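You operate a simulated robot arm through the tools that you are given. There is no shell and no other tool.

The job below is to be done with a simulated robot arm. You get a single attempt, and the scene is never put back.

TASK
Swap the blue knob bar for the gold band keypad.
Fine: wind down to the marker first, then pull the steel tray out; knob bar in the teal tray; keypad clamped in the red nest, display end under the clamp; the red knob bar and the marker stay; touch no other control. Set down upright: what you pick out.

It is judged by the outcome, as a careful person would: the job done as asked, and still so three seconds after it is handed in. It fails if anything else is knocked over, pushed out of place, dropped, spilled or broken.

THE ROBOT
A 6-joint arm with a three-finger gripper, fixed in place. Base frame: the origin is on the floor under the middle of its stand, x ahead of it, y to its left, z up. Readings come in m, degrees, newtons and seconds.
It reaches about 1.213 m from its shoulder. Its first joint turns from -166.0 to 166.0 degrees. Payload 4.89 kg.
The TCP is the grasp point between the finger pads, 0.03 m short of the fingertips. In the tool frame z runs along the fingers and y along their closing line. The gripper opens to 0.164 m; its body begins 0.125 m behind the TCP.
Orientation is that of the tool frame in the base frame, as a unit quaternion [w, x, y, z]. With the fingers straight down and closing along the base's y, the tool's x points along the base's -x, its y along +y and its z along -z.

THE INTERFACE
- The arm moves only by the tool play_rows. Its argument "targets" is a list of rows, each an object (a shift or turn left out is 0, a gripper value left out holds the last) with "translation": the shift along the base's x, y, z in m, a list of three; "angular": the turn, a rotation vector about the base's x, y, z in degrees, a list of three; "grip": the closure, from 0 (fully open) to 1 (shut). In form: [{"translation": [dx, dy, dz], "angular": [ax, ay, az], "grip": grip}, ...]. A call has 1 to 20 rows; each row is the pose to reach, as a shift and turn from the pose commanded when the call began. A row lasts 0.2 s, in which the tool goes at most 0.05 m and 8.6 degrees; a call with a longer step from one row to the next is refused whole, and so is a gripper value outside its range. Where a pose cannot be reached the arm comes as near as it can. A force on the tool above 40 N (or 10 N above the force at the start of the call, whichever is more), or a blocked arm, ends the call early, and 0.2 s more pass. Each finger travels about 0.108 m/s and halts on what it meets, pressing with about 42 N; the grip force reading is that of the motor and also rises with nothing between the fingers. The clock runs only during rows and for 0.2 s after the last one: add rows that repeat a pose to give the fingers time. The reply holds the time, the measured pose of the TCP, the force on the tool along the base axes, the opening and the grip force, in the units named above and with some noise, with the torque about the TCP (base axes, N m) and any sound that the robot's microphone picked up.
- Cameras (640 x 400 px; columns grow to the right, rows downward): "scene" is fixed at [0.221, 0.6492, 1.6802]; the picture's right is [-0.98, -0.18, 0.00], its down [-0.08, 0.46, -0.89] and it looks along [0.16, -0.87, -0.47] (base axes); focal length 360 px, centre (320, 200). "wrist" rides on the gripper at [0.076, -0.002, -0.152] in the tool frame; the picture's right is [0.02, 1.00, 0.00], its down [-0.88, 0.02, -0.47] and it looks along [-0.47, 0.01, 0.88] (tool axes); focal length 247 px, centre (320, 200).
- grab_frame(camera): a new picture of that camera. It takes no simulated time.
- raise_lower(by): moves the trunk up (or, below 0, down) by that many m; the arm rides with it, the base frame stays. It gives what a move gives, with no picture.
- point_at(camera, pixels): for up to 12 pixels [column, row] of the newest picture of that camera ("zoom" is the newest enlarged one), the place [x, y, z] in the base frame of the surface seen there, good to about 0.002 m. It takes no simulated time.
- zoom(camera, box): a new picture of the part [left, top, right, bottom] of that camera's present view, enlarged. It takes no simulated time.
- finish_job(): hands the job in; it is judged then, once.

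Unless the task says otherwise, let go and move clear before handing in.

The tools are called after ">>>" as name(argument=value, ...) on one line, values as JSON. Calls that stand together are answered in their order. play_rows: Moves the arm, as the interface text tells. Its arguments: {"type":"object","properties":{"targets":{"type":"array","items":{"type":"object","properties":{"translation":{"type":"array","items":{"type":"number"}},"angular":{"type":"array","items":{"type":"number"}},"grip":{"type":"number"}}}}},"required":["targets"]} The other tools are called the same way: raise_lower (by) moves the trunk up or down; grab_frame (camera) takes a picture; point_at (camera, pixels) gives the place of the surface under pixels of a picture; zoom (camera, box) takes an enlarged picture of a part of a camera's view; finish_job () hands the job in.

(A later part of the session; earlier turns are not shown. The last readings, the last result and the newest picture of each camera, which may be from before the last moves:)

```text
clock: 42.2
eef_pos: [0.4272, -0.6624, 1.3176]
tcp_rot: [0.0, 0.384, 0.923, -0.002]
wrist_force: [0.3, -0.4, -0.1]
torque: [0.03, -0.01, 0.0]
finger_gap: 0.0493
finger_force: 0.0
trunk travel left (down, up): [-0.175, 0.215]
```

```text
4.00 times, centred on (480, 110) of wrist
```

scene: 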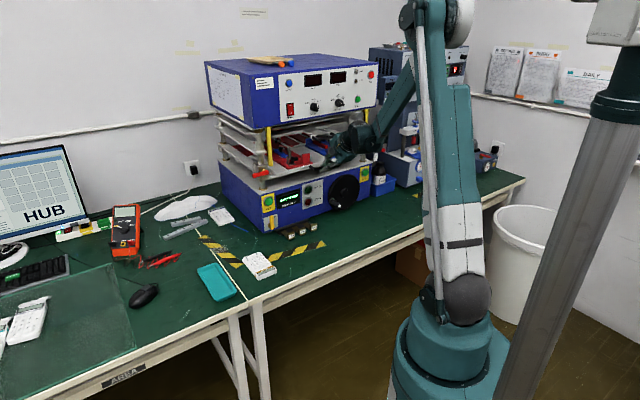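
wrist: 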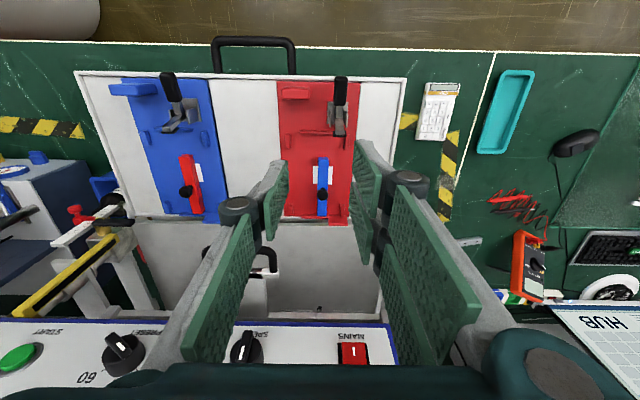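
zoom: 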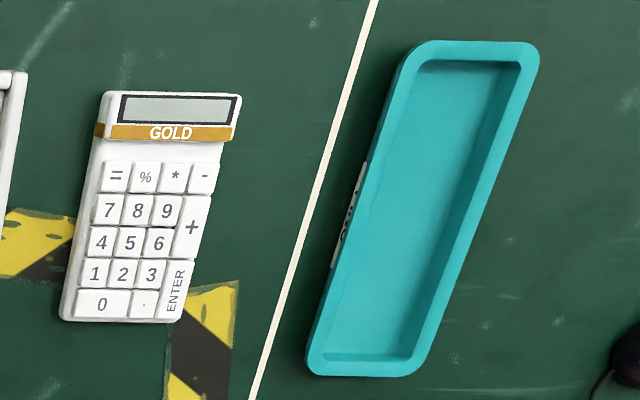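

The keypad is marked GOLD and its display end already points toward the front (-d). I'll move over the bar and descend to just above it.

>>> play_rows(targets=[{"translation": [0.0203, -0.0181, -0.02]}, {"translation": [0.0406, -0.0362, -0.04]}, {"translation": [0.0609, -0.0542, -0.06]}, {"translation": [0.0812, -0.0723, -0.08]}, {"translation": [0.0812, -0.0723, -0.11]}, {"translation": [0.0812, -0.0723, -0.14]}, {"translation": [0.0812, -0.0723, -0.165]}, {"translation": [0.0812, -0.0723, -0.165]}])

>>> grab_frame(camera="wrist")

>>> zoom(camera="scene", box=[250, 70, 410, 170])

```text
clock: 44.0
eef_pos: [0.5096, -0.7345, 1.1515]
tcp_rot: [0.0, 0.382, 0.924, -0.001]
wrist_force: [-0.4, -1.3, 0.3]
torque: [0.05, 0.03, 0.04]
finger_gap: 0.0497
finger_force: 0.1
trunk travel left (down, up): [-0.175, 0.215]
```

```text
taken
```

wrist: 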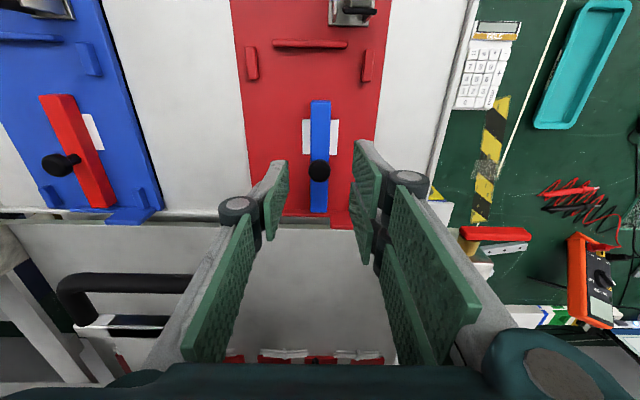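

```text
4.00 times, centred on (330, 120) of scene
```

zoom: 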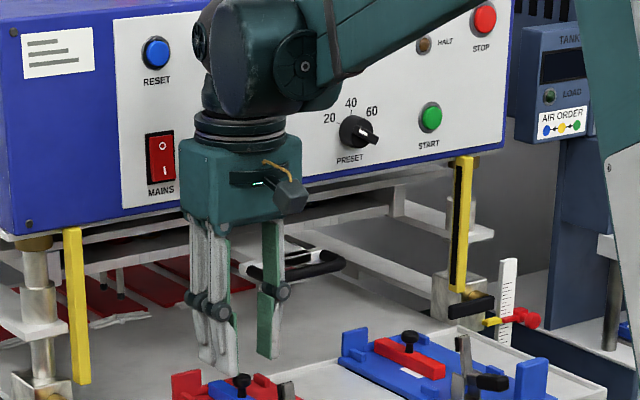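

The bar and knob are centred between the fingers (column ~320). I'll descend 51 mm so the tips reach halfway down the bar, then close.

>>> play_rows(targets=[{"translation": [-0.0005, -0.0005, -0.017]}, {"translation": [-0.0005, -0.0005, -0.034]}, {"translation": [-0.0005, -0.0005, -0.0515]}, {"translation": [-0.0005, -0.0005, -0.0515]}])

>>> grab_frame(camera="wrist")

>>> zoom(camera="scene", box=[250, 100, 378, 180])

```text
clock: 45.0
eef_pos: [0.5079, -0.7356, 1.1014]
tcp_rot: [0.0, 0.383, 0.924, -0.002]
wrist_force: [-1.0, 0.1, 0.0]
torque: [0.0, 0.0, -0.03]
finger_gap: 0.049
finger_force: 0.1
trunk travel left (down, up): [-0.175, 0.215]
```

```text
taken
```

wrist: 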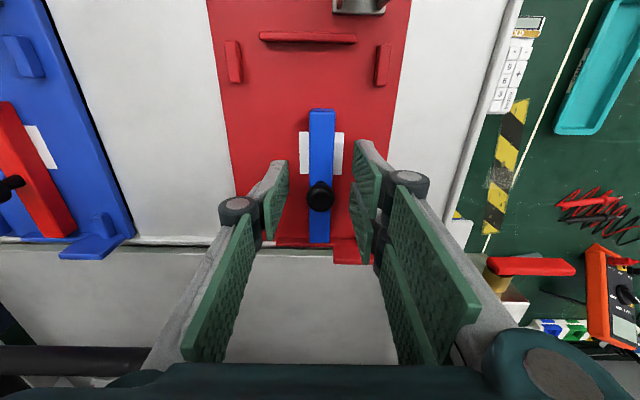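

```text
5.00 times, centred on (314, 140) of scene
```

zoom: 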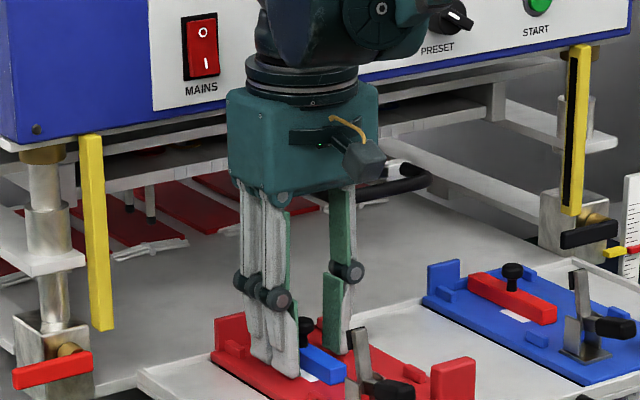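

The pads straddle the bar at the knob. I'll close the gripper.

>>> play_rows(targets=[{"translation": [0, 0, 0], "grip": 0.8}, {"translation": [0, 0, 0], "grip": 0.95}, {"translation": [0, 0, 0], "grip": 0.95}, {"translation": [0, 0, 0], "grip": 0.95}])

>>> grab_frame(camera="wrist")

```text
clock: 46.0
eef_pos: [0.5089, -0.7354, 1.1003]
tcp_rot: [0.0, 0.383, 0.924, -0.003]
wrist_force: [0.2, 0.7, -0.2]
torque: [0.03, -0.01, 0.02]
finger_gap: 0.0172
finger_force: 42.4
trunk travel left (down, up): [-0.175, 0.215]
```

```text
taken
```

wrist: 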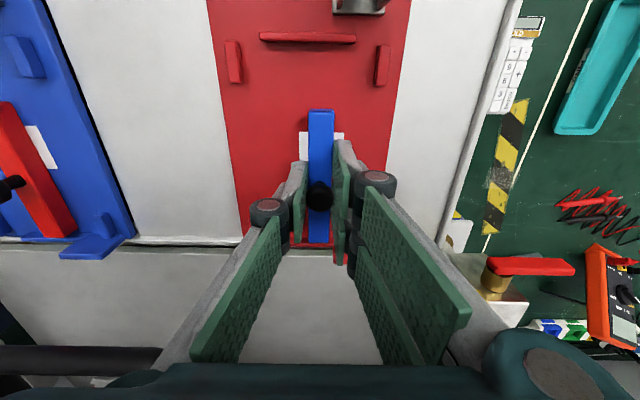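

It's held at 17 mm gap. I'll lift slowly and check that the bar comes up level.

>>> play_rows(targets=[{"translation": [0, 0, 0.01]}, {"translation": [0, 0, 0.025]}, {"translation": [0, 0, 0.045]}, {"translation": [0, 0, 0.07]}, {"translation": [0, 0, 0.095]}, {"translation": [0, 0, 0.095]}])

>>> grab_frame(camera="wrist")

>>> zoom(camera="scene", box=[250, 90, 378, 170])

```text
clock: 47.4
eef_pos: [0.508, -0.735, 1.1967]
tcp_rot: [0.002, 0.383, 0.924, -0.003]
wrist_force: [-0.3, 0.4, 0.3]
torque: [-0.02, 0.0, 0.0]
finger_gap: 0.0174
finger_force: 42.1
trunk travel left (down, up): [-0.175, 0.215]
```

```text
taken
```

wrist: 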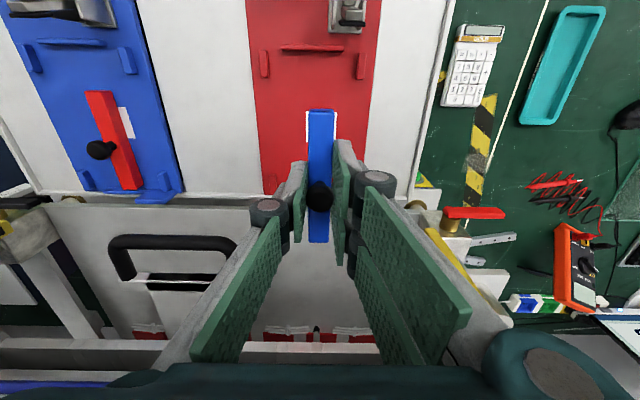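

```text
5.00 times, centred on (314, 130) of scene
```

zoom: 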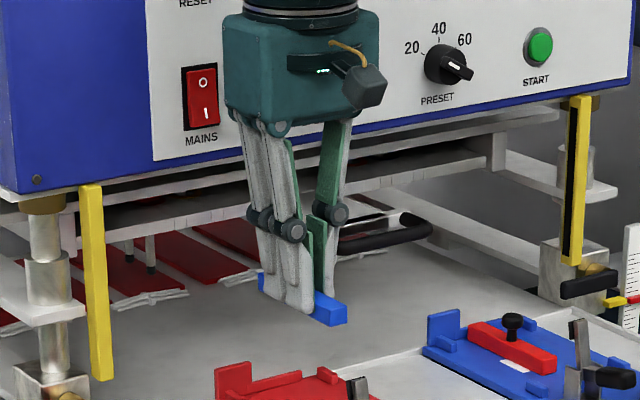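

The bar lifted level with the knob up. I'll move it out and across to hover above the teal tray, staying clear of the machine's left post.

>>> play_rows(targets=[{"translation": [-0.0283, 0.0283, 0.0]}, {"translation": [-0.0566, 0.0566, 0.0]}, {"translation": [-0.0274, 0.0858, 0.0]}, {"translation": [0.0017, 0.1149, 0.0]}, {"translation": [0.0309, 0.1441, 0.0]}, {"translation": [0.0601, 0.1733, 0.0]}, {"translation": [0.0893, 0.2025, 0.0]}, {"translation": [0.1184, 0.2316, 0.0]}, {"translation": [0.1476, 0.2608, 0.0]}, {"translation": [0.1768, 0.29, -0.02]}, {"translation": [0.2059, 0.3191, -0.04]}, {"translation": [0.2351, 0.3483, -0.06]}, {"translation": [0.2643, 0.3775, -0.08]}, {"translation": [0.2934, 0.4066, -0.1]}, {"translation": [0.2934, 0.4066, -0.1]}])

>>> grab_frame(camera="wrist")

>>> grab_frame(camera="scene")

```text
clock: 50.6
eef_pos: [0.802, -0.3277, 1.0956]
tcp_rot: [0.0, 0.383, 0.924, -0.002]
wrist_force: [-0.3, 0.0, -0.5]
torque: [0.02, 0.08, -0.02]
finger_gap: 0.0172
finger_force: 42.0
trunk travel left (down, up): [-0.175, 0.215]
```

```text
taken
```

wrist: 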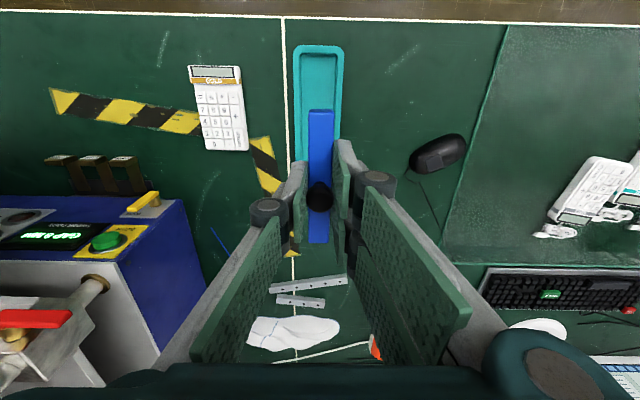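

```text
taken
```

scene: 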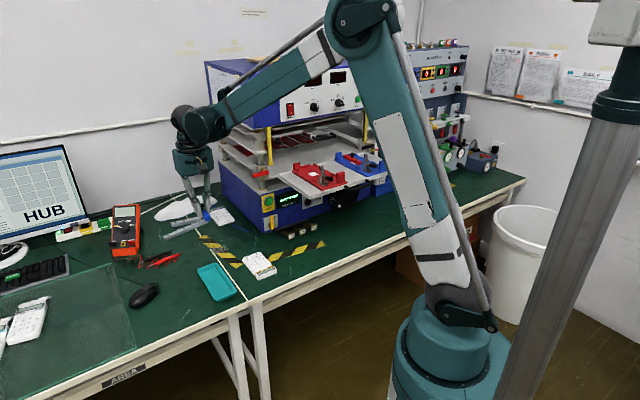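

The bar is above the tray's rear half. I'll zoom on the tray to measure its inside and centre.

>>> zoom(camera="wrist", box=[180, 30, 372, 150])

>>> zoom(camera="scene", box=[180, 240, 276, 300])

>>> point_at(camera="zoom", pixels=[[160, 140], [230, 160], [300, 340], [200, 220], [260, 300], [115, 185], [212, 165], [345, 335], [245, 385], [155, 180], [300, 290], [180, 250]])

```text
3.33 times, centred on (276, 90) of wrist
```

zoom: 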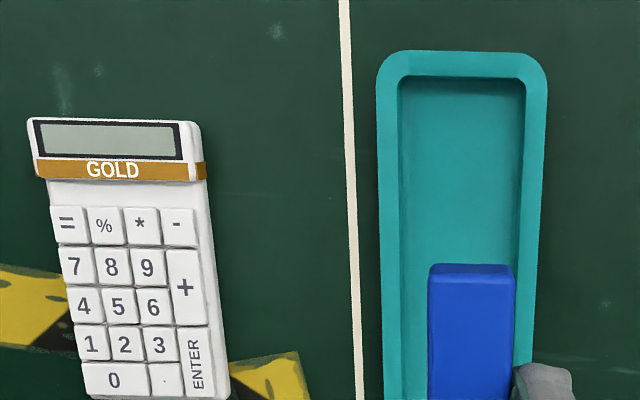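

```text
6.67 times, centred on (228, 270) of scene
```

zoom: 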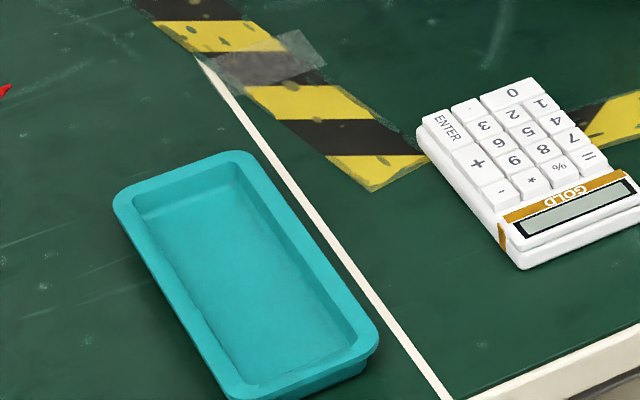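

```text
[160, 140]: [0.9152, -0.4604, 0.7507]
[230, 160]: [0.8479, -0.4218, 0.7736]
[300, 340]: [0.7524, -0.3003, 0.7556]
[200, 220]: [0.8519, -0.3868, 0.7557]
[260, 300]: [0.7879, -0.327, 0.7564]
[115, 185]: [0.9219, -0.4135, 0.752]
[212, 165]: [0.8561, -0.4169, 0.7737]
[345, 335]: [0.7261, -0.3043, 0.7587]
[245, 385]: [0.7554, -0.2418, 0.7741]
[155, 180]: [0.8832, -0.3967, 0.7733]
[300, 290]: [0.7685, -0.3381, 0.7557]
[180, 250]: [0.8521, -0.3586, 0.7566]
```

I'll measure the tray's rim edges in the wrist view to get the centre and its heading.

>>> point_at(camera="wrist", pixels=[[296, 60], [298, 105], [298, 140], [341, 60], [339, 105], [337, 130], [318, 49], [303, 80], [334, 80], [305, 110], [318, 80], [318, 140]])

>>> point_at(camera="scene", pixels=[[198, 270], [216, 264], [236, 292], [217, 299], [206, 267], [227, 280]])

```text
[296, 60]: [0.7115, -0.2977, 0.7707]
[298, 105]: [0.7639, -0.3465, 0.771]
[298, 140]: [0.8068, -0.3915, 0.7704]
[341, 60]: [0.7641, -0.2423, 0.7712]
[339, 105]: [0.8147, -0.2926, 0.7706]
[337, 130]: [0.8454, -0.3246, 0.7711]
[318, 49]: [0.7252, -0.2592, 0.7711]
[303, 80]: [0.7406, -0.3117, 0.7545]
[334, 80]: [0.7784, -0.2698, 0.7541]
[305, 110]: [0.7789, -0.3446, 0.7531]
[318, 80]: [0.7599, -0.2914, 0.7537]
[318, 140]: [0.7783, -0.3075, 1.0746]
```

```text
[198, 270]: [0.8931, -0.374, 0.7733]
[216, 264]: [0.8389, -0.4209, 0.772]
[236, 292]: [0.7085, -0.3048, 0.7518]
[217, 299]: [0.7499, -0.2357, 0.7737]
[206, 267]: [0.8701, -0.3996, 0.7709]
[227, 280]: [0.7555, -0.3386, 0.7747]
```

The tray centre is at u=0.331, d=0.80, floor z≈0.7535, and it is aligned with d. I'll descend to just above it.

>>> play_rows(targets=[{"translation": [-0.003, -0.003, -0.04]}, {"translation": [-0.003, -0.003, -0.08]}, {"translation": [-0.003, -0.003, -0.12]}, {"translation": [-0.003, -0.003, -0.16]}, {"translation": [-0.003, -0.003, -0.2]}, {"translation": [-0.003, -0.003, -0.235]}, {"translation": [-0.003, -0.003, -0.265]}, {"translation": [-0.003, -0.003, -0.265]}])

>>> grab_frame(camera="wrist")

>>> zoom(camera="scene", box=[160, 200, 288, 300])

```text
clock: 52.4
eef_pos: [0.7991, -0.3314, 0.8312]
tcp_rot: [0.0, 0.383, 0.924, -0.003]
wrist_force: [0.4, 0.2, 0.0]
torque: [0.03, 0.03, 0.04]
finger_gap: 0.0176
finger_force: 41.7
trunk travel left (down, up): [-0.175, 0.215]
```

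```text
taken
```

wrist: 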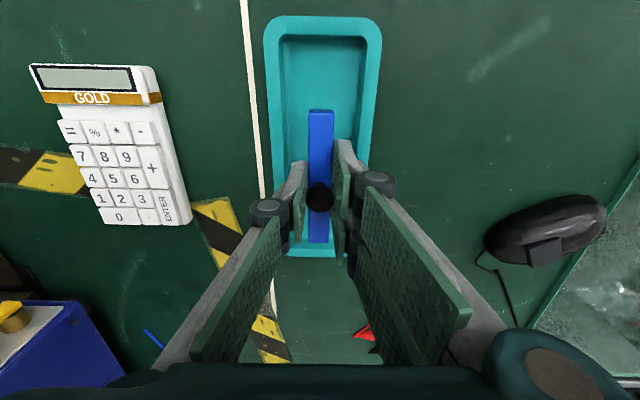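

```text
4.00 times, centred on (224, 250) of scene
```

zoom: 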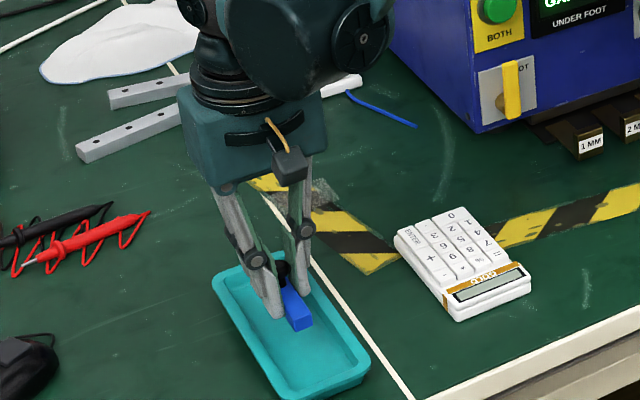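

The bar is centred over the tray with knob up. I'll lower it gently to the tray floor.

>>> play_rows(targets=[{"translation": [0, 0, -0.013]}, {"translation": [0, 0, -0.026]}, {"translation": [0, 0, -0.035]}, {"translation": [0, 0, -0.039]}, {"translation": [0, 0, -0.041]}, {"translation": [0, 0, -0.041]}])

>>> zoom(camera="scene", box=[180, 230, 260, 300])

>>> zoom(camera="wrist", box=[220, 60, 420, 260])

```text
clock: 53.8
eef_pos: [0.7988, -0.3322, 0.7898]
tcp_rot: [0.002, 0.383, 0.924, -0.003]
wrist_force: [0.5, -0.3, 1.5]
torque: [0.0, 0.0, 0.0]
finger_gap: 0.0176
finger_force: 41.6
trunk travel left (down, up): [-0.175, 0.215]
```

```text
5.71 times, centred on (220, 265) of scene
```

zoom: 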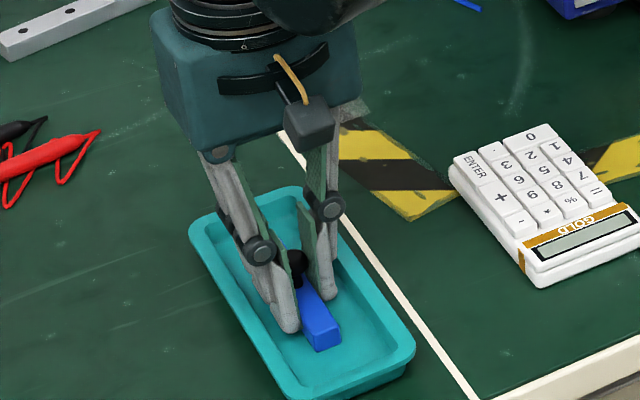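

```text
2.00 times, centred on (320, 160) of wrist
```

zoom: 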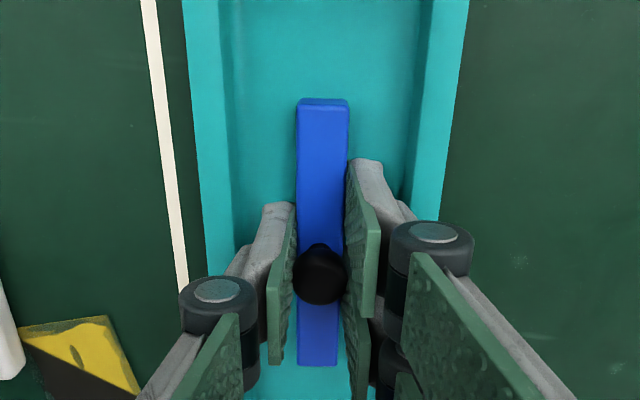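

There's a first hint of contact (1.5 N). I'll lower 1.5 mm more to seat it.

>>> play_rows(targets=[{"translation": [0, 0, -0.001]}, {"translation": [0, 0, -0.0015]}, {"translation": [0, 0, -0.0015]}])

```text
clock: 54.6
eef_pos: [0.7985, -0.3318, 0.7884]
tcp_rot: [0.001, 0.383, 0.924, -0.002]
wrist_force: [2.9, -3.2, 26.0]
torque: [-0.02, -0.05, 0.01]
finger_gap: 0.0175
finger_force: 41.8
trunk travel left (down, up): [-0.175, 0.215]
```

It's on the floor of the tray. I'll ease up 1 mm, open slightly within the tray walls, and rise.

>>> play_rows(targets=[{"translation": [0, 0, 0.001]}, {"translation": [0, 0, 0.001], "grip": 0.86}, {"translation": [0, 0, 0.001], "grip": 0.845}, {"translation": [0, 0, 0.001], "grip": 0.845}, {"translation": [0, 0, 0.012], "grip": 0.845}, {"translation": [0, 0, 0.025], "grip": 0.845}, {"translation": [0, 0, 0.04], "grip": 0.75}, {"translation": [0, 0, 0.07], "grip": 0.7}, {"translation": [0, 0, 0.1], "grip": 0.7}, {"translation": [0, 0, 0.1], "grip": 0.7}])

>>> grab_frame(camera="wrist")

>>> zoom(camera="scene", box=[180, 230, 276, 300])

```text
clock: 56.8
eef_pos: [0.7979, -0.3298, 0.8883]
tcp_rot: [0.001, 0.384, 0.923, -0.002]
wrist_force: [0.1, 0.0, 0.6]
torque: [0.0, -0.04, 0.0]
finger_gap: 0.0491
finger_force: 0.0
trunk travel left (down, up): [-0.175, 0.215]
```

```text
taken
```

wrist: 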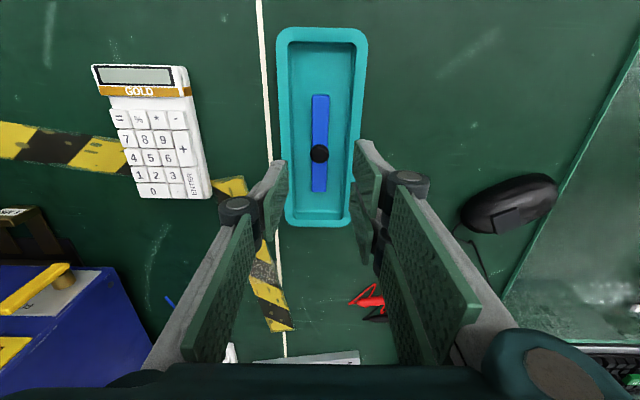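

```text
5.71 times, centred on (228, 265) of scene
```

zoom: 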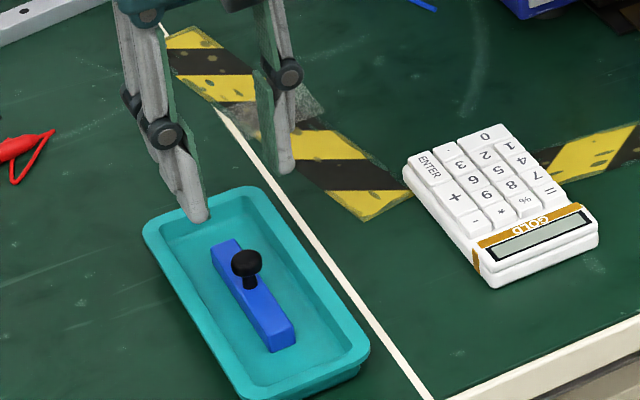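

The blue knob bar sits upright in the teal tray. Now the GOLD keypad: I'll measure its corners and height.

>>> zoom(camera="wrist", box=[80, 50, 240, 210])

>>> point_at(camera="zoom", pixels=[[52, 65], [425, 75], [185, 575], [510, 560], [250, 110], [230, 165], [280, 350], [440, 330], [150, 350], [330, 580], [110, 200], [400, 200]])

```text
2.50 times, centred on (160, 130) of wrist
```

zoom: 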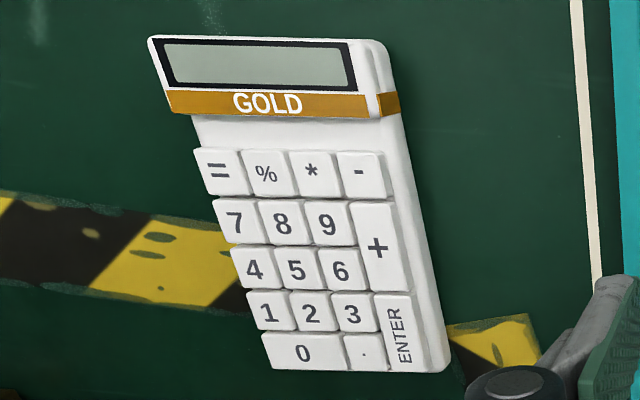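

```text
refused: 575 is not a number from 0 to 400
```

I'll use pixel coordinates inside the zoom frame (640×400) for the keypad corners.

>>> point_at(camera="zoom", pixels=[[156, 42], [362, 44], [380, 50], [440, 362], [275, 365], [172, 108], [372, 112], [260, 65], [300, 220], [410, 200], [215, 130], [430, 300]])

>>> point_at(camera="scene", pixels=[[247, 258], [265, 253], [281, 270], [264, 280], [276, 266], [262, 262]])

```text
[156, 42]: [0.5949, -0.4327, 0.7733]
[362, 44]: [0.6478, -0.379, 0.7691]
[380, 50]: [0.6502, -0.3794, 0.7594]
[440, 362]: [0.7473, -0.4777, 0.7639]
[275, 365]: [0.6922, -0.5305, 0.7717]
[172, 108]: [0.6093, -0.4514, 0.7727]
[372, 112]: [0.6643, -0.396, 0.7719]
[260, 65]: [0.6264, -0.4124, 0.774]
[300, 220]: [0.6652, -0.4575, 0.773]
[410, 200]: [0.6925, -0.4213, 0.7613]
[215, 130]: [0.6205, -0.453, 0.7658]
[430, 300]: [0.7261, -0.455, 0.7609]
```

```text
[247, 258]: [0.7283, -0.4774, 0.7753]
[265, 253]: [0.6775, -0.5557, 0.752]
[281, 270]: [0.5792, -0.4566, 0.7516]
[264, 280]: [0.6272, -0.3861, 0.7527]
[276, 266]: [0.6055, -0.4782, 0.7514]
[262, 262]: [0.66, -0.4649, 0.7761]
```

The keypad is aligned with d: u 0.113–0.191, d 0.725–0.867, body top about 0.766 and key tops 0.773. I'll move above it with the fingers opened to 0.10 m.

>>> play_rows(targets=[{"translation": [0, 0, 0.03], "grip": 0.6}, {"translation": [-0.0254, -0.025, 0.03], "grip": 0.5}, {"translation": [-0.0509, -0.0501, 0.03], "grip": 0.39}, {"translation": [-0.0763, -0.0751, 0.03]}, {"translation": [-0.1018, -0.1002, 0.03]}, {"translation": [-0.1272, -0.1252, 0.03]}, {"translation": [-0.1272, -0.1252, 0.0]}, {"translation": [-0.1272, -0.1252, 0.0]}])

>>> grab_frame(camera="wrist")

```text
clock: 58.6
eef_pos: [0.6723, -0.4566, 0.8883]
tcp_rot: [0.001, 0.382, 0.924, -0.002]
wrist_force: [-0.2, -0.5, 0.3]
torque: [-0.01, -0.05, 0.02]
finger_gap: 0.1
finger_force: 0.1
trunk travel left (down, up): [-0.175, 0.215]
```

```text
taken
```

wrist: 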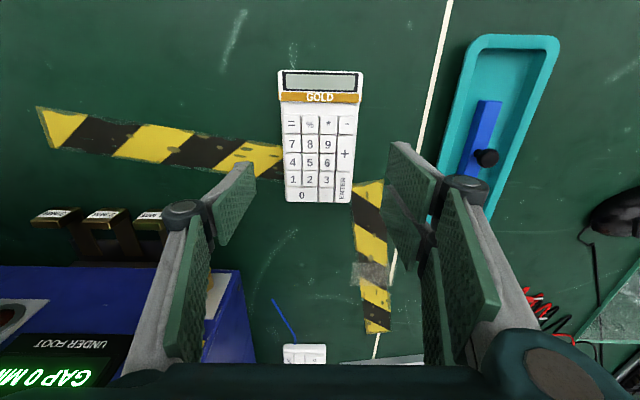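

The keypad is right below at (320,140). I'll re-measure its corners from here for a centred grip.

>>> zoom(camera="wrist", box=[208, 60, 432, 200])

```text
2.86 times, centred on (320, 130) of wrist
```

zoom: 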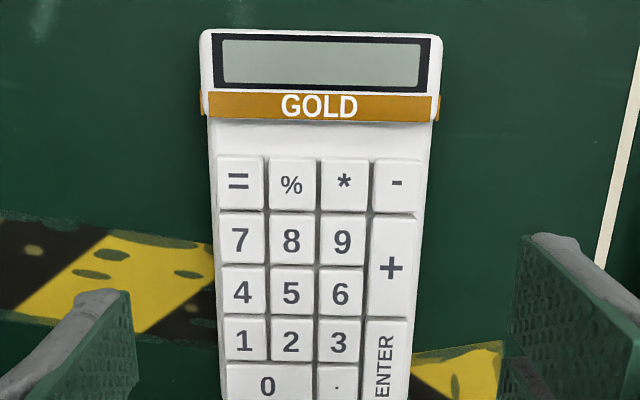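

>>> point_at(camera="zoom", pixels=[[206, 36], [436, 38], [212, 140], [427, 140], [214, 250], [416, 250], [220, 385], [406, 385], [203, 105], [438, 105], [320, 60], [320, 32]])

>>> point_at(camera="wrist", pixels=[[288, 200], [350, 200], [320, 202], [286, 175], [352, 175], [320, 72]])

```text
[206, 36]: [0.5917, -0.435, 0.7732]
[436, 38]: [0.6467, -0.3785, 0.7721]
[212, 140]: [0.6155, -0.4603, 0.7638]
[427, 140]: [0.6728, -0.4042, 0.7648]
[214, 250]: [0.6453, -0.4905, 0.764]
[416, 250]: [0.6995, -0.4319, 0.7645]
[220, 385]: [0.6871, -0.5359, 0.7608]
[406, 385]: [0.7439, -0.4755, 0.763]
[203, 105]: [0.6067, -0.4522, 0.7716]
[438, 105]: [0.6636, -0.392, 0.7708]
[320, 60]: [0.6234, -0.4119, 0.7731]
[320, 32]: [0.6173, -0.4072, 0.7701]
```

```text
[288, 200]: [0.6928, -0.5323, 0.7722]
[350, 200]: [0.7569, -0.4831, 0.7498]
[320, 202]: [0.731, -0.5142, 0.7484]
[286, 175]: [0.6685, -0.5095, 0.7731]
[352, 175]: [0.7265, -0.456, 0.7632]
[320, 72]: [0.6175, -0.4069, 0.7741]
```

The keypad is about 81 mm wide, centred at u=0.150, d=0.796. I'll descend so the fingertips straddle its sides just above the table.

>>> play_rows(targets=[{"translation": [-0.003, -0.0004, -0.03]}, {"translation": [-0.0032, -0.0004, -0.06]}, {"translation": [-0.0032, -0.0004, -0.085]}, {"translation": [-0.0032, -0.0004, -0.098]}, {"translation": [-0.0032, -0.0004, -0.107]}, {"translation": [-0.0032, -0.0004, -0.107]}])

>>> grab_frame(camera="wrist")

>>> zoom(camera="scene", box=[210, 220, 306, 290])

```text
clock: 60.0
eef_pos: [0.6673, -0.4569, 0.7825]
tcp_rot: [0.0, 0.383, 0.924, -0.002]
wrist_force: [0.3, -1.0, -0.3]
torque: [0.04, 0.06, -0.03]
finger_gap: 0.0998
finger_force: 0.1
trunk travel left (down, up): [-0.175, 0.215]
```

```text
taken
```

wrist: 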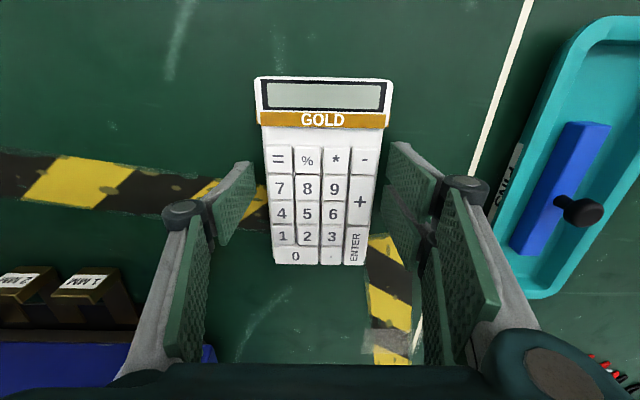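

```text
5.71 times, centred on (258, 255) of scene
```

zoom: 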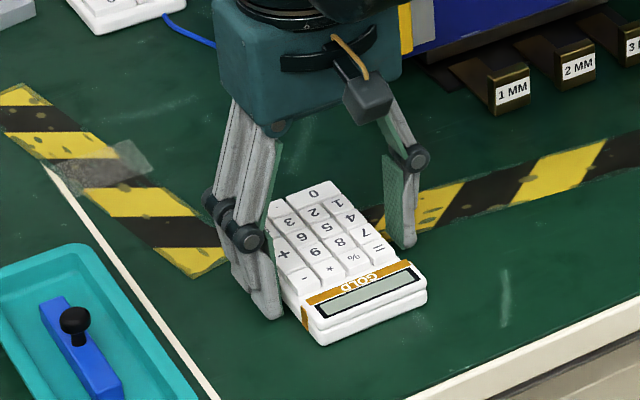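

The keypad is centred between the fingers, tips just above the table. I'll lower 3 mm more and close on its sides.

>>> play_rows(targets=[{"translation": [0, 0, -0.003]}, {"translation": [0, 0, -0.003], "grip": 0.45}, {"translation": [0, 0, -0.003], "grip": 0.5}, {"translation": [0, 0, -0.003], "grip": 0.55}, {"translation": [0, 0, -0.003], "grip": 0.6}, {"translation": [0, 0, -0.003], "grip": 0.6}])

>>> grab_frame(camera="wrist")

```text
clock: 61.4
eef_pos: [0.6671, -0.4573, 0.7782]
tcp_rot: [0.0, 0.382, 0.924, -0.001]
wrist_force: [2.5, 2.7, 1.6]
torque: [0.13, -0.18, 0.02]
finger_gap: 0.0834
finger_force: 42.0
trunk travel left (down, up): [-0.175, 0.215]
```

```text
taken
```

wrist: 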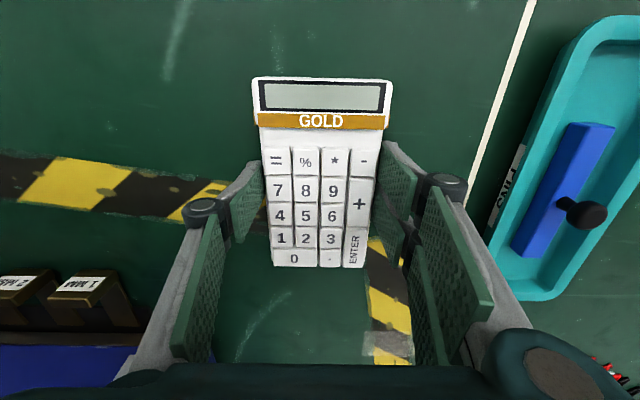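

Gripped at 83 mm with 42 N. I'll lift and check the hold.

>>> play_rows(targets=[{"translation": [0, 0, 0.01]}, {"translation": [0, 0, 0.03]}, {"translation": [0, 0, 0.06]}, {"translation": [0, 0, 0.1]}, {"translation": [0, 0, 0.14]}, {"translation": [0, 0, 0.18]}, {"translation": [0, 0, 0.22]}, {"translation": [0, 0, 0.26]}, {"translation": [0, 0, 0.3]}, {"translation": [0, 0, 0.34]}, {"translation": [0, 0, 0.38]}, {"translation": [0, 0, 0.42]}, {"translation": [0, 0, 0.42]}])

>>> grab_frame(camera="wrist")

>>> grab_frame(camera="scene")

```text
clock: 64.2
eef_pos: [0.6669, -0.4566, 1.1993]
tcp_rot: [0.001, 0.383, 0.924, -0.003]
wrist_force: [0.0, 0.3, -1.7]
torque: [-0.05, -0.05, -0.04]
finger_gap: 0.0832
finger_force: 41.5
trunk travel left (down, up): [-0.175, 0.215]
```

```text
taken
```

wrist: 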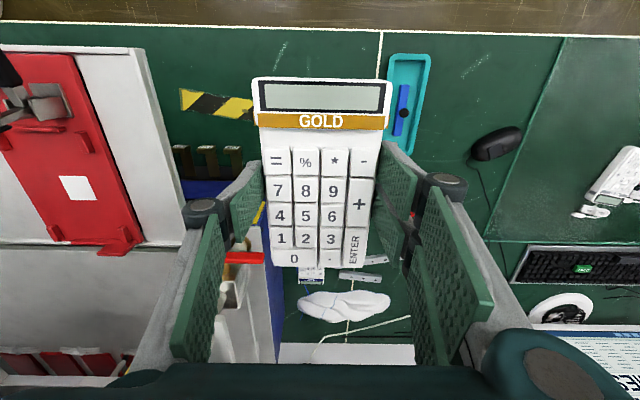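

```text
taken
```

scene: 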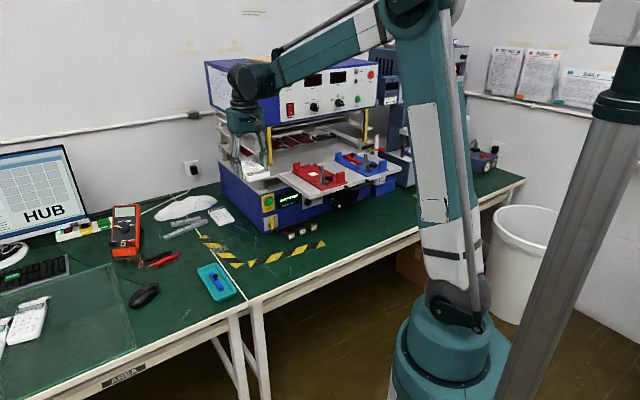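

The keypad is held firmly and level. I'll measure its corners in the hand to know its offset from the TCP.

>>> zoom(camera="wrist", box=[208, 70, 432, 210])

>>> point_at(camera="wrist", pixels=[[254, 80], [391, 82], [320, 79], [258, 120], [388, 122], [262, 150], [380, 150], [280, 264], [364, 264], [320, 266], [350, 266], [290, 266]])

```text
2.86 times, centred on (320, 140) of wrist
```

zoom: 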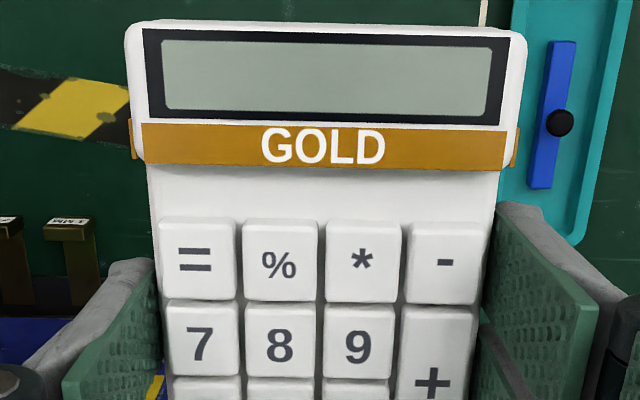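

```text
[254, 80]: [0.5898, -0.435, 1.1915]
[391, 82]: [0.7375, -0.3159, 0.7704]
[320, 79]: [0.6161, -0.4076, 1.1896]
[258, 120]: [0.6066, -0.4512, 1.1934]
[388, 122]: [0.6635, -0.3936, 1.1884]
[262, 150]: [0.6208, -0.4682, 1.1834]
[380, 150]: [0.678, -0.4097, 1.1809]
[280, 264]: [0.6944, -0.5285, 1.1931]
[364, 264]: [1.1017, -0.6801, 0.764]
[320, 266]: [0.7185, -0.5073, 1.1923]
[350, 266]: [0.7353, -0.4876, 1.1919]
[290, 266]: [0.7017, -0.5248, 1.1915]
```

The keypad is about 0.1455 × 0.082 m, centred within 1 mm of the TCP. Now I'll measure the empty pocket's walls from the scene and the wrist views.

>>> zoom(camera="scene", box=[285, 155, 357, 200])

>>> zoom(camera="wrist", box=[0, 40, 192, 260])

```text
8.89 times, centred on (321, 178) of scene
```

zoom: 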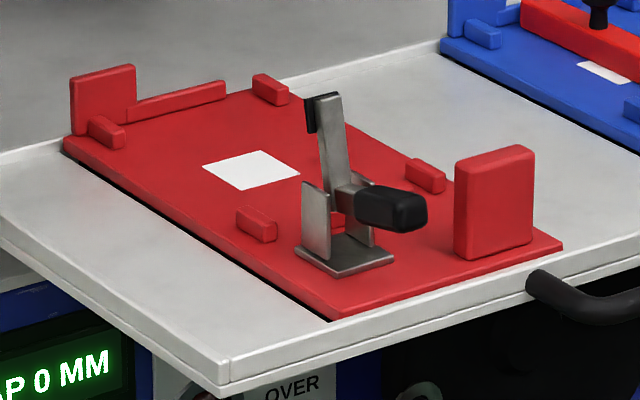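

```text
1.82 times, centred on (96, 150) of wrist
```

zoom: 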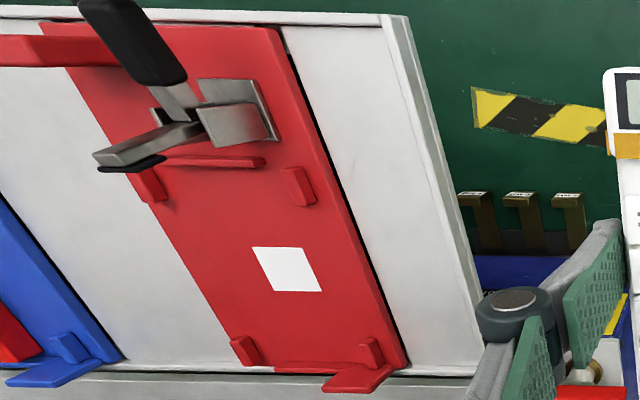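

I'll query the locators' inner edges, the front wall and the rear wall in this zoom, then in the scene view.

>>> point_at(camera="zoom", pixels=[[148, 180], [160, 185], [166, 192], [289, 180], [295, 185], [308, 190], [240, 352], [256, 352], [363, 350], [374, 350], [230, 160], [300, 366]])

>>> zoom(camera="scene", box=[285, 155, 357, 200])

>>> point_at(camera="zoom", pixels=[[270, 80], [262, 76], [106, 127], [118, 122], [256, 214], [268, 220], [425, 165], [413, 165], [178, 95], [335, 212], [105, 75], [200, 92]])

```text
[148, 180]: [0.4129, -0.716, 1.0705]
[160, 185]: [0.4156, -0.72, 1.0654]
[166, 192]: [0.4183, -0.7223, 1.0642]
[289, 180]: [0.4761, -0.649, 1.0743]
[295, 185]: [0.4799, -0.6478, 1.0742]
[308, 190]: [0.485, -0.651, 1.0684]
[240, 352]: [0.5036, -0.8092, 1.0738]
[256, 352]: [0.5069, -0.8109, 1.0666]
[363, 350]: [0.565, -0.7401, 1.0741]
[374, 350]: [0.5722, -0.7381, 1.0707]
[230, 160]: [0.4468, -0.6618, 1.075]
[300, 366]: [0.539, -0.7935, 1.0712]
```

```text
8.89 times, centred on (321, 178) of scene
```

zoom: 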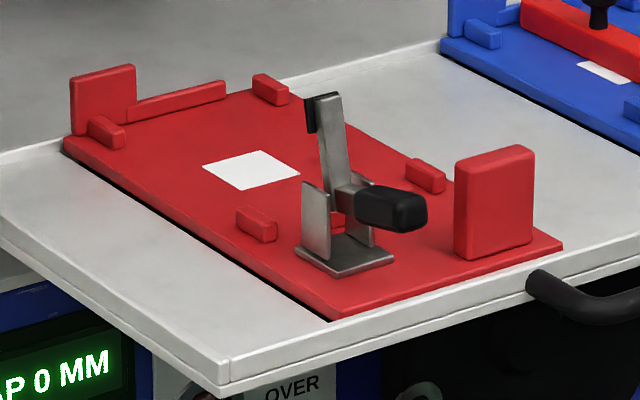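

```text
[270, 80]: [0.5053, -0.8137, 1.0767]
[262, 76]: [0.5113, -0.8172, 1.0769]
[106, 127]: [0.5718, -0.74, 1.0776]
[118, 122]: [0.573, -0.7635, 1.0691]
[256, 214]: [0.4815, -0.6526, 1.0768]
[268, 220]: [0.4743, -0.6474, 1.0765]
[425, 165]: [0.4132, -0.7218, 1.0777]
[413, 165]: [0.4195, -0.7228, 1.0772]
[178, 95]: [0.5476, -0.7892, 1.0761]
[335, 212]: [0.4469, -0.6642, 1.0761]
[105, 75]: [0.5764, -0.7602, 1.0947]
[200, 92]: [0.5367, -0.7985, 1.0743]
```

The pocket runs about u -0.2147 to -0.130 (85 mm) and d 0.787 to 0.941, so the keypad fits with ~1 mm side clearance. I'll carry it across to hover above the pocket, well over the clamp arm.

>>> play_rows(targets=[{"translation": [-0.0141, -0.0141, 0.02]}, {"translation": [-0.0426, -0.0426, 0.02]}, {"translation": [-0.0711, -0.0711, 0.02]}, {"translation": [-0.0995, -0.0995, 0.02]}, {"translation": [-0.128, -0.128, 0.02]}, {"translation": [-0.1565, -0.1565, 0.02]}, {"translation": [-0.1849, -0.1849, 0.02]}, {"translation": [-0.2134, -0.2134, 0.02]}, {"translation": [-0.2277, -0.2277, 0.02]}, {"translation": [-0.2119, -0.2435, 0.02]}, {"translation": [-0.196, -0.2595, 0.02]}, {"translation": [-0.1799, -0.2755, 0.02]}, {"translation": [-0.1799, -0.2755, 0.02]}])

>>> grab_frame(camera="wrist")

>>> zoom(camera="scene", box=[250, 110, 378, 190])

```text
clock: 67.0
eef_pos: [0.4893, -0.7333, 1.2174]
tcp_rot: [0.0, 0.383, 0.924, -0.002]
wrist_force: [-0.1, -0.2, -1.9]
torque: [0.07, 0.07, 0.01]
finger_gap: 0.0832
finger_force: 41.9
trunk travel left (down, up): [-0.175, 0.215]
```

```text
taken
```

wrist: 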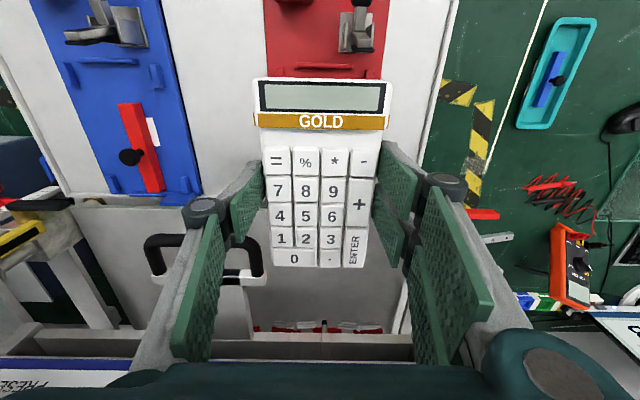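

```text
5.00 times, centred on (314, 150) of scene
```

zoom: 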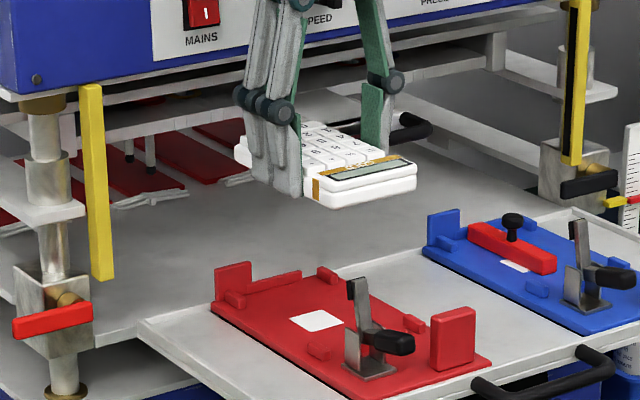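

The keypad hovers over the pocket with its display end toward the clamp. I'll descend to about 2 cm above the locators and check alignment visually.

>>> play_rows(targets=[{"translation": [-0.002, 0.001, -0.03]}, {"translation": [-0.002, 0.001, -0.06]}, {"translation": [-0.002, 0.001, -0.085]}, {"translation": [-0.002, 0.001, -0.095]}, {"translation": [-0.002, 0.001, -0.095]}])

>>> grab_frame(camera="wrist")

>>> zoom(camera="scene", box=[270, 130, 366, 190])

```text
clock: 68.2
eef_pos: [0.4857, -0.7326, 1.1233]
tcp_rot: [0.0, 0.383, 0.924, -0.001]
wrist_force: [-0.6, -0.2, -1.5]
torque: [0.05, 0.0, -0.01]
finger_gap: 0.0834
finger_force: 42.1
trunk travel left (down, up): [-0.175, 0.215]
```

```text
taken
```

wrist: 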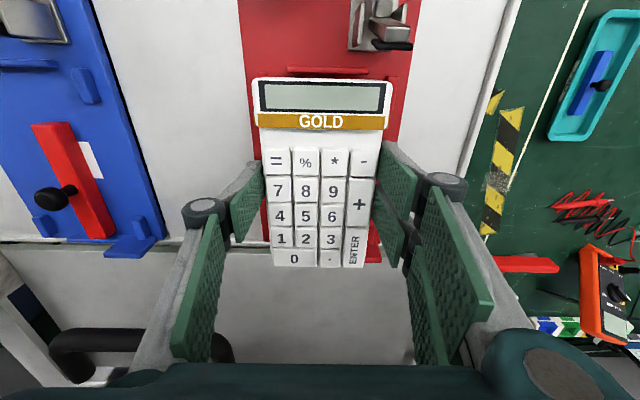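

```text
6.67 times, centred on (318, 160) of scene
```

zoom: 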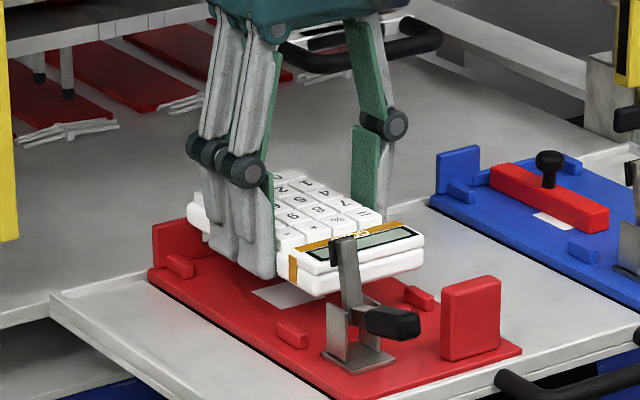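

I'll measure the keypad's edges now against the pocket's walls to get the last millimetre right.

>>> point_at(camera="wrist", pixels=[[254, 84], [390, 86], [258, 120], [388, 122], [262, 146], [381, 146], [320, 79], [320, 266], [327, 68], [295, 72], [365, 72], [283, 264]])

>>> point_at(camera="zoom", pixels=[[300, 285], [310, 292], [420, 245], [292, 262], [345, 262], [405, 228], [310, 250], [180, 265], [292, 333], [420, 298], [195, 205], [345, 275]])

```text
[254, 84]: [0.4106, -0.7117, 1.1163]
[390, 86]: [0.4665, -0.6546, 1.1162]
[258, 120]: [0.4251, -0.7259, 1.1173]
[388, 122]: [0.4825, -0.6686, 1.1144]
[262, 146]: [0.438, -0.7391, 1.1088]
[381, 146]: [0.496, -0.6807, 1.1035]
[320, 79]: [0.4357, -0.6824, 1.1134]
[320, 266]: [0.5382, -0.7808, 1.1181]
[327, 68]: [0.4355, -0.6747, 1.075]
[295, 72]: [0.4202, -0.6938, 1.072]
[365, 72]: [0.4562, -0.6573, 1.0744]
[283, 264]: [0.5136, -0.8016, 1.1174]
```

```text
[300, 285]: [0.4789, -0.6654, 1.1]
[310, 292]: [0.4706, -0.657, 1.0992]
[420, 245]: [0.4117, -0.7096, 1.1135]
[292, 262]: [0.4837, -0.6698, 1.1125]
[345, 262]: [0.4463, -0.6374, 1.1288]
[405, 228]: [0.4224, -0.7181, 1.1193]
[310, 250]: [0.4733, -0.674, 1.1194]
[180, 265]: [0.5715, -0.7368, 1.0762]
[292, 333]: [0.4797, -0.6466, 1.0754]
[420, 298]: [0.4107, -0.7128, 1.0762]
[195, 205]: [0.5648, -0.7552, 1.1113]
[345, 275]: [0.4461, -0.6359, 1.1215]
```

The keypad is centred across within about 1 mm of the pocket but sits about 3 mm too far forward. I'll shift 3 mm in d, 1 mm in u, and lower slowly while watching the force.

>>> play_rows(targets=[{"translation": [0.0028, -0.0014, -0.005]}, {"translation": [0.0028, -0.0014, -0.01]}, {"translation": [0.0028, -0.0014, -0.015]}, {"translation": [0.0028, -0.0014, -0.018]}, {"translation": [0.0028, -0.0014, -0.018]}])

>>> grab_frame(camera="wrist")

>>> zoom(camera="scene", box=[280, 145, 352, 190])

```text
clock: 69.4
eef_pos: [0.4884, -0.7328, 1.1058]
tcp_rot: [0.0, 0.383, 0.924, -0.002]
wrist_force: [-1.0, 1.0, -0.5]
torque: [0.01, -0.02, 0.05]
finger_gap: 0.0835
finger_force: 41.8
trunk travel left (down, up): [-0.175, 0.215]
```

```text
taken
```

wrist: 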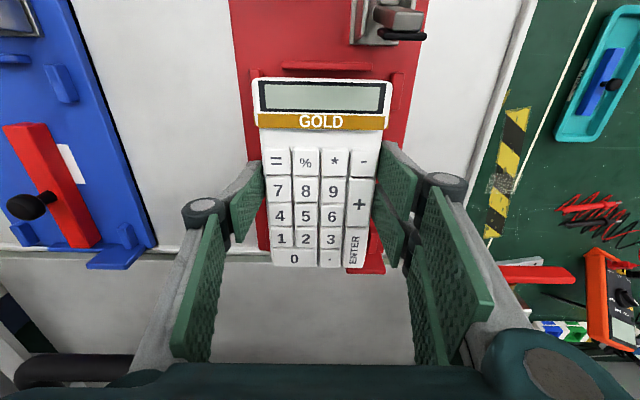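

```text
8.89 times, centred on (316, 168) of scene
```

zoom: 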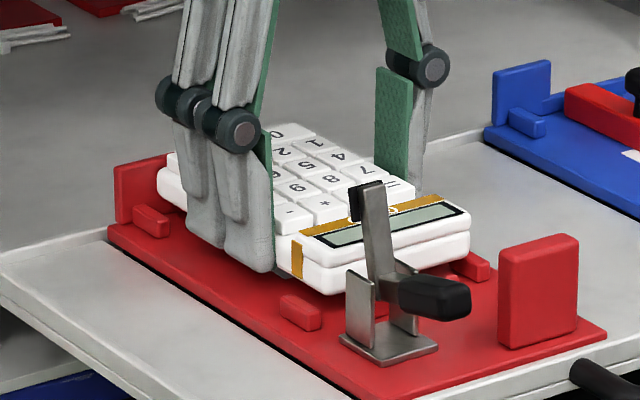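

The front locators now peek out at both sides of the display. I'll zoom in there to compare the side gaps.

>>> zoom(camera="wrist", box=[224, 50, 424, 175])

>>> point_at(camera="zoom", pixels=[[92, 75], [105, 65], [550, 95], [540, 90], [560, 110], [95, 110], [535, 115], [90, 62], [100, 130], [530, 170]])

```text
3.20 times, centred on (324, 112) of wrist
```

zoom: 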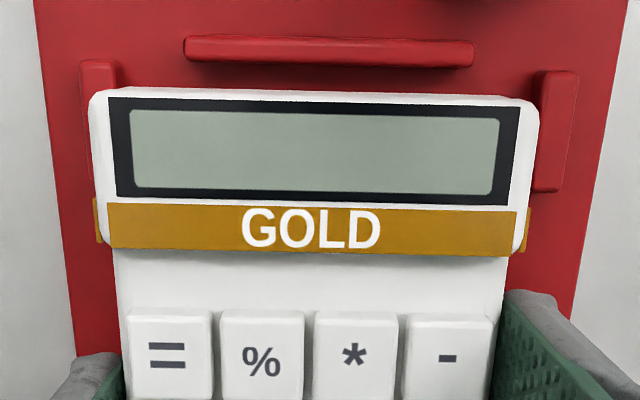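

```text
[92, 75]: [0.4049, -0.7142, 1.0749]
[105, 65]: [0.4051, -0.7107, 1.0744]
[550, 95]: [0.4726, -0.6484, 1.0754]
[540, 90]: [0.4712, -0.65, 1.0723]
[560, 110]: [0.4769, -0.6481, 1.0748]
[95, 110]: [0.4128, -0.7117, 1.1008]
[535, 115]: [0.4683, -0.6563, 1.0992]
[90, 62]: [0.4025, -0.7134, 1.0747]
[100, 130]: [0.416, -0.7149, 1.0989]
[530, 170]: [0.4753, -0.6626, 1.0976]
```

The pocket's centre is about 2 mm more toward +u than the keypad, and front/rear clearances are fine. I'll shift 2 mm and lower to the nest floor gently.

>>> play_rows(targets=[{"translation": [0.0014, 0.0014, 0]}, {"translation": [0.0014, 0.0014, -0.004]}, {"translation": [0.0014, 0.0014, -0.008]}, {"translation": [0.0014, 0.0014, -0.0105]}, {"translation": [0.0014, 0.0014, -0.012]}, {"translation": [0.0014, 0.0014, -0.012]}])

>>> grab_frame(camera="wrist")

>>> zoom(camera="scene", box=[280, 145, 352, 190])

```text
clock: 70.8
eef_pos: [0.4909, -0.7305, 1.0948]
tcp_rot: [0.001, 0.382, 0.924, -0.002]
wrist_force: [0.1, 0.2, 16.8]
torque: [0.55, 0.07, 0.03]
finger_gap: 0.0833
finger_force: 41.6
trunk travel left (down, up): [-0.175, 0.215]
```

```text
taken
```

wrist: 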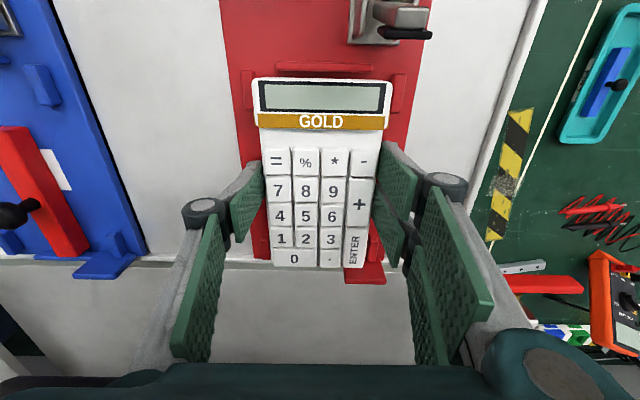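

```text
8.89 times, centred on (316, 168) of scene
```

zoom: 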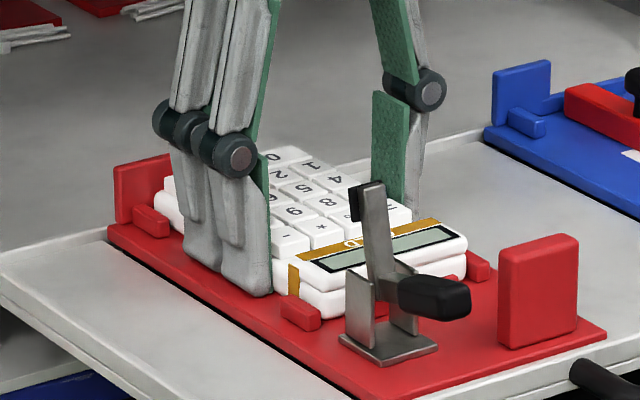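

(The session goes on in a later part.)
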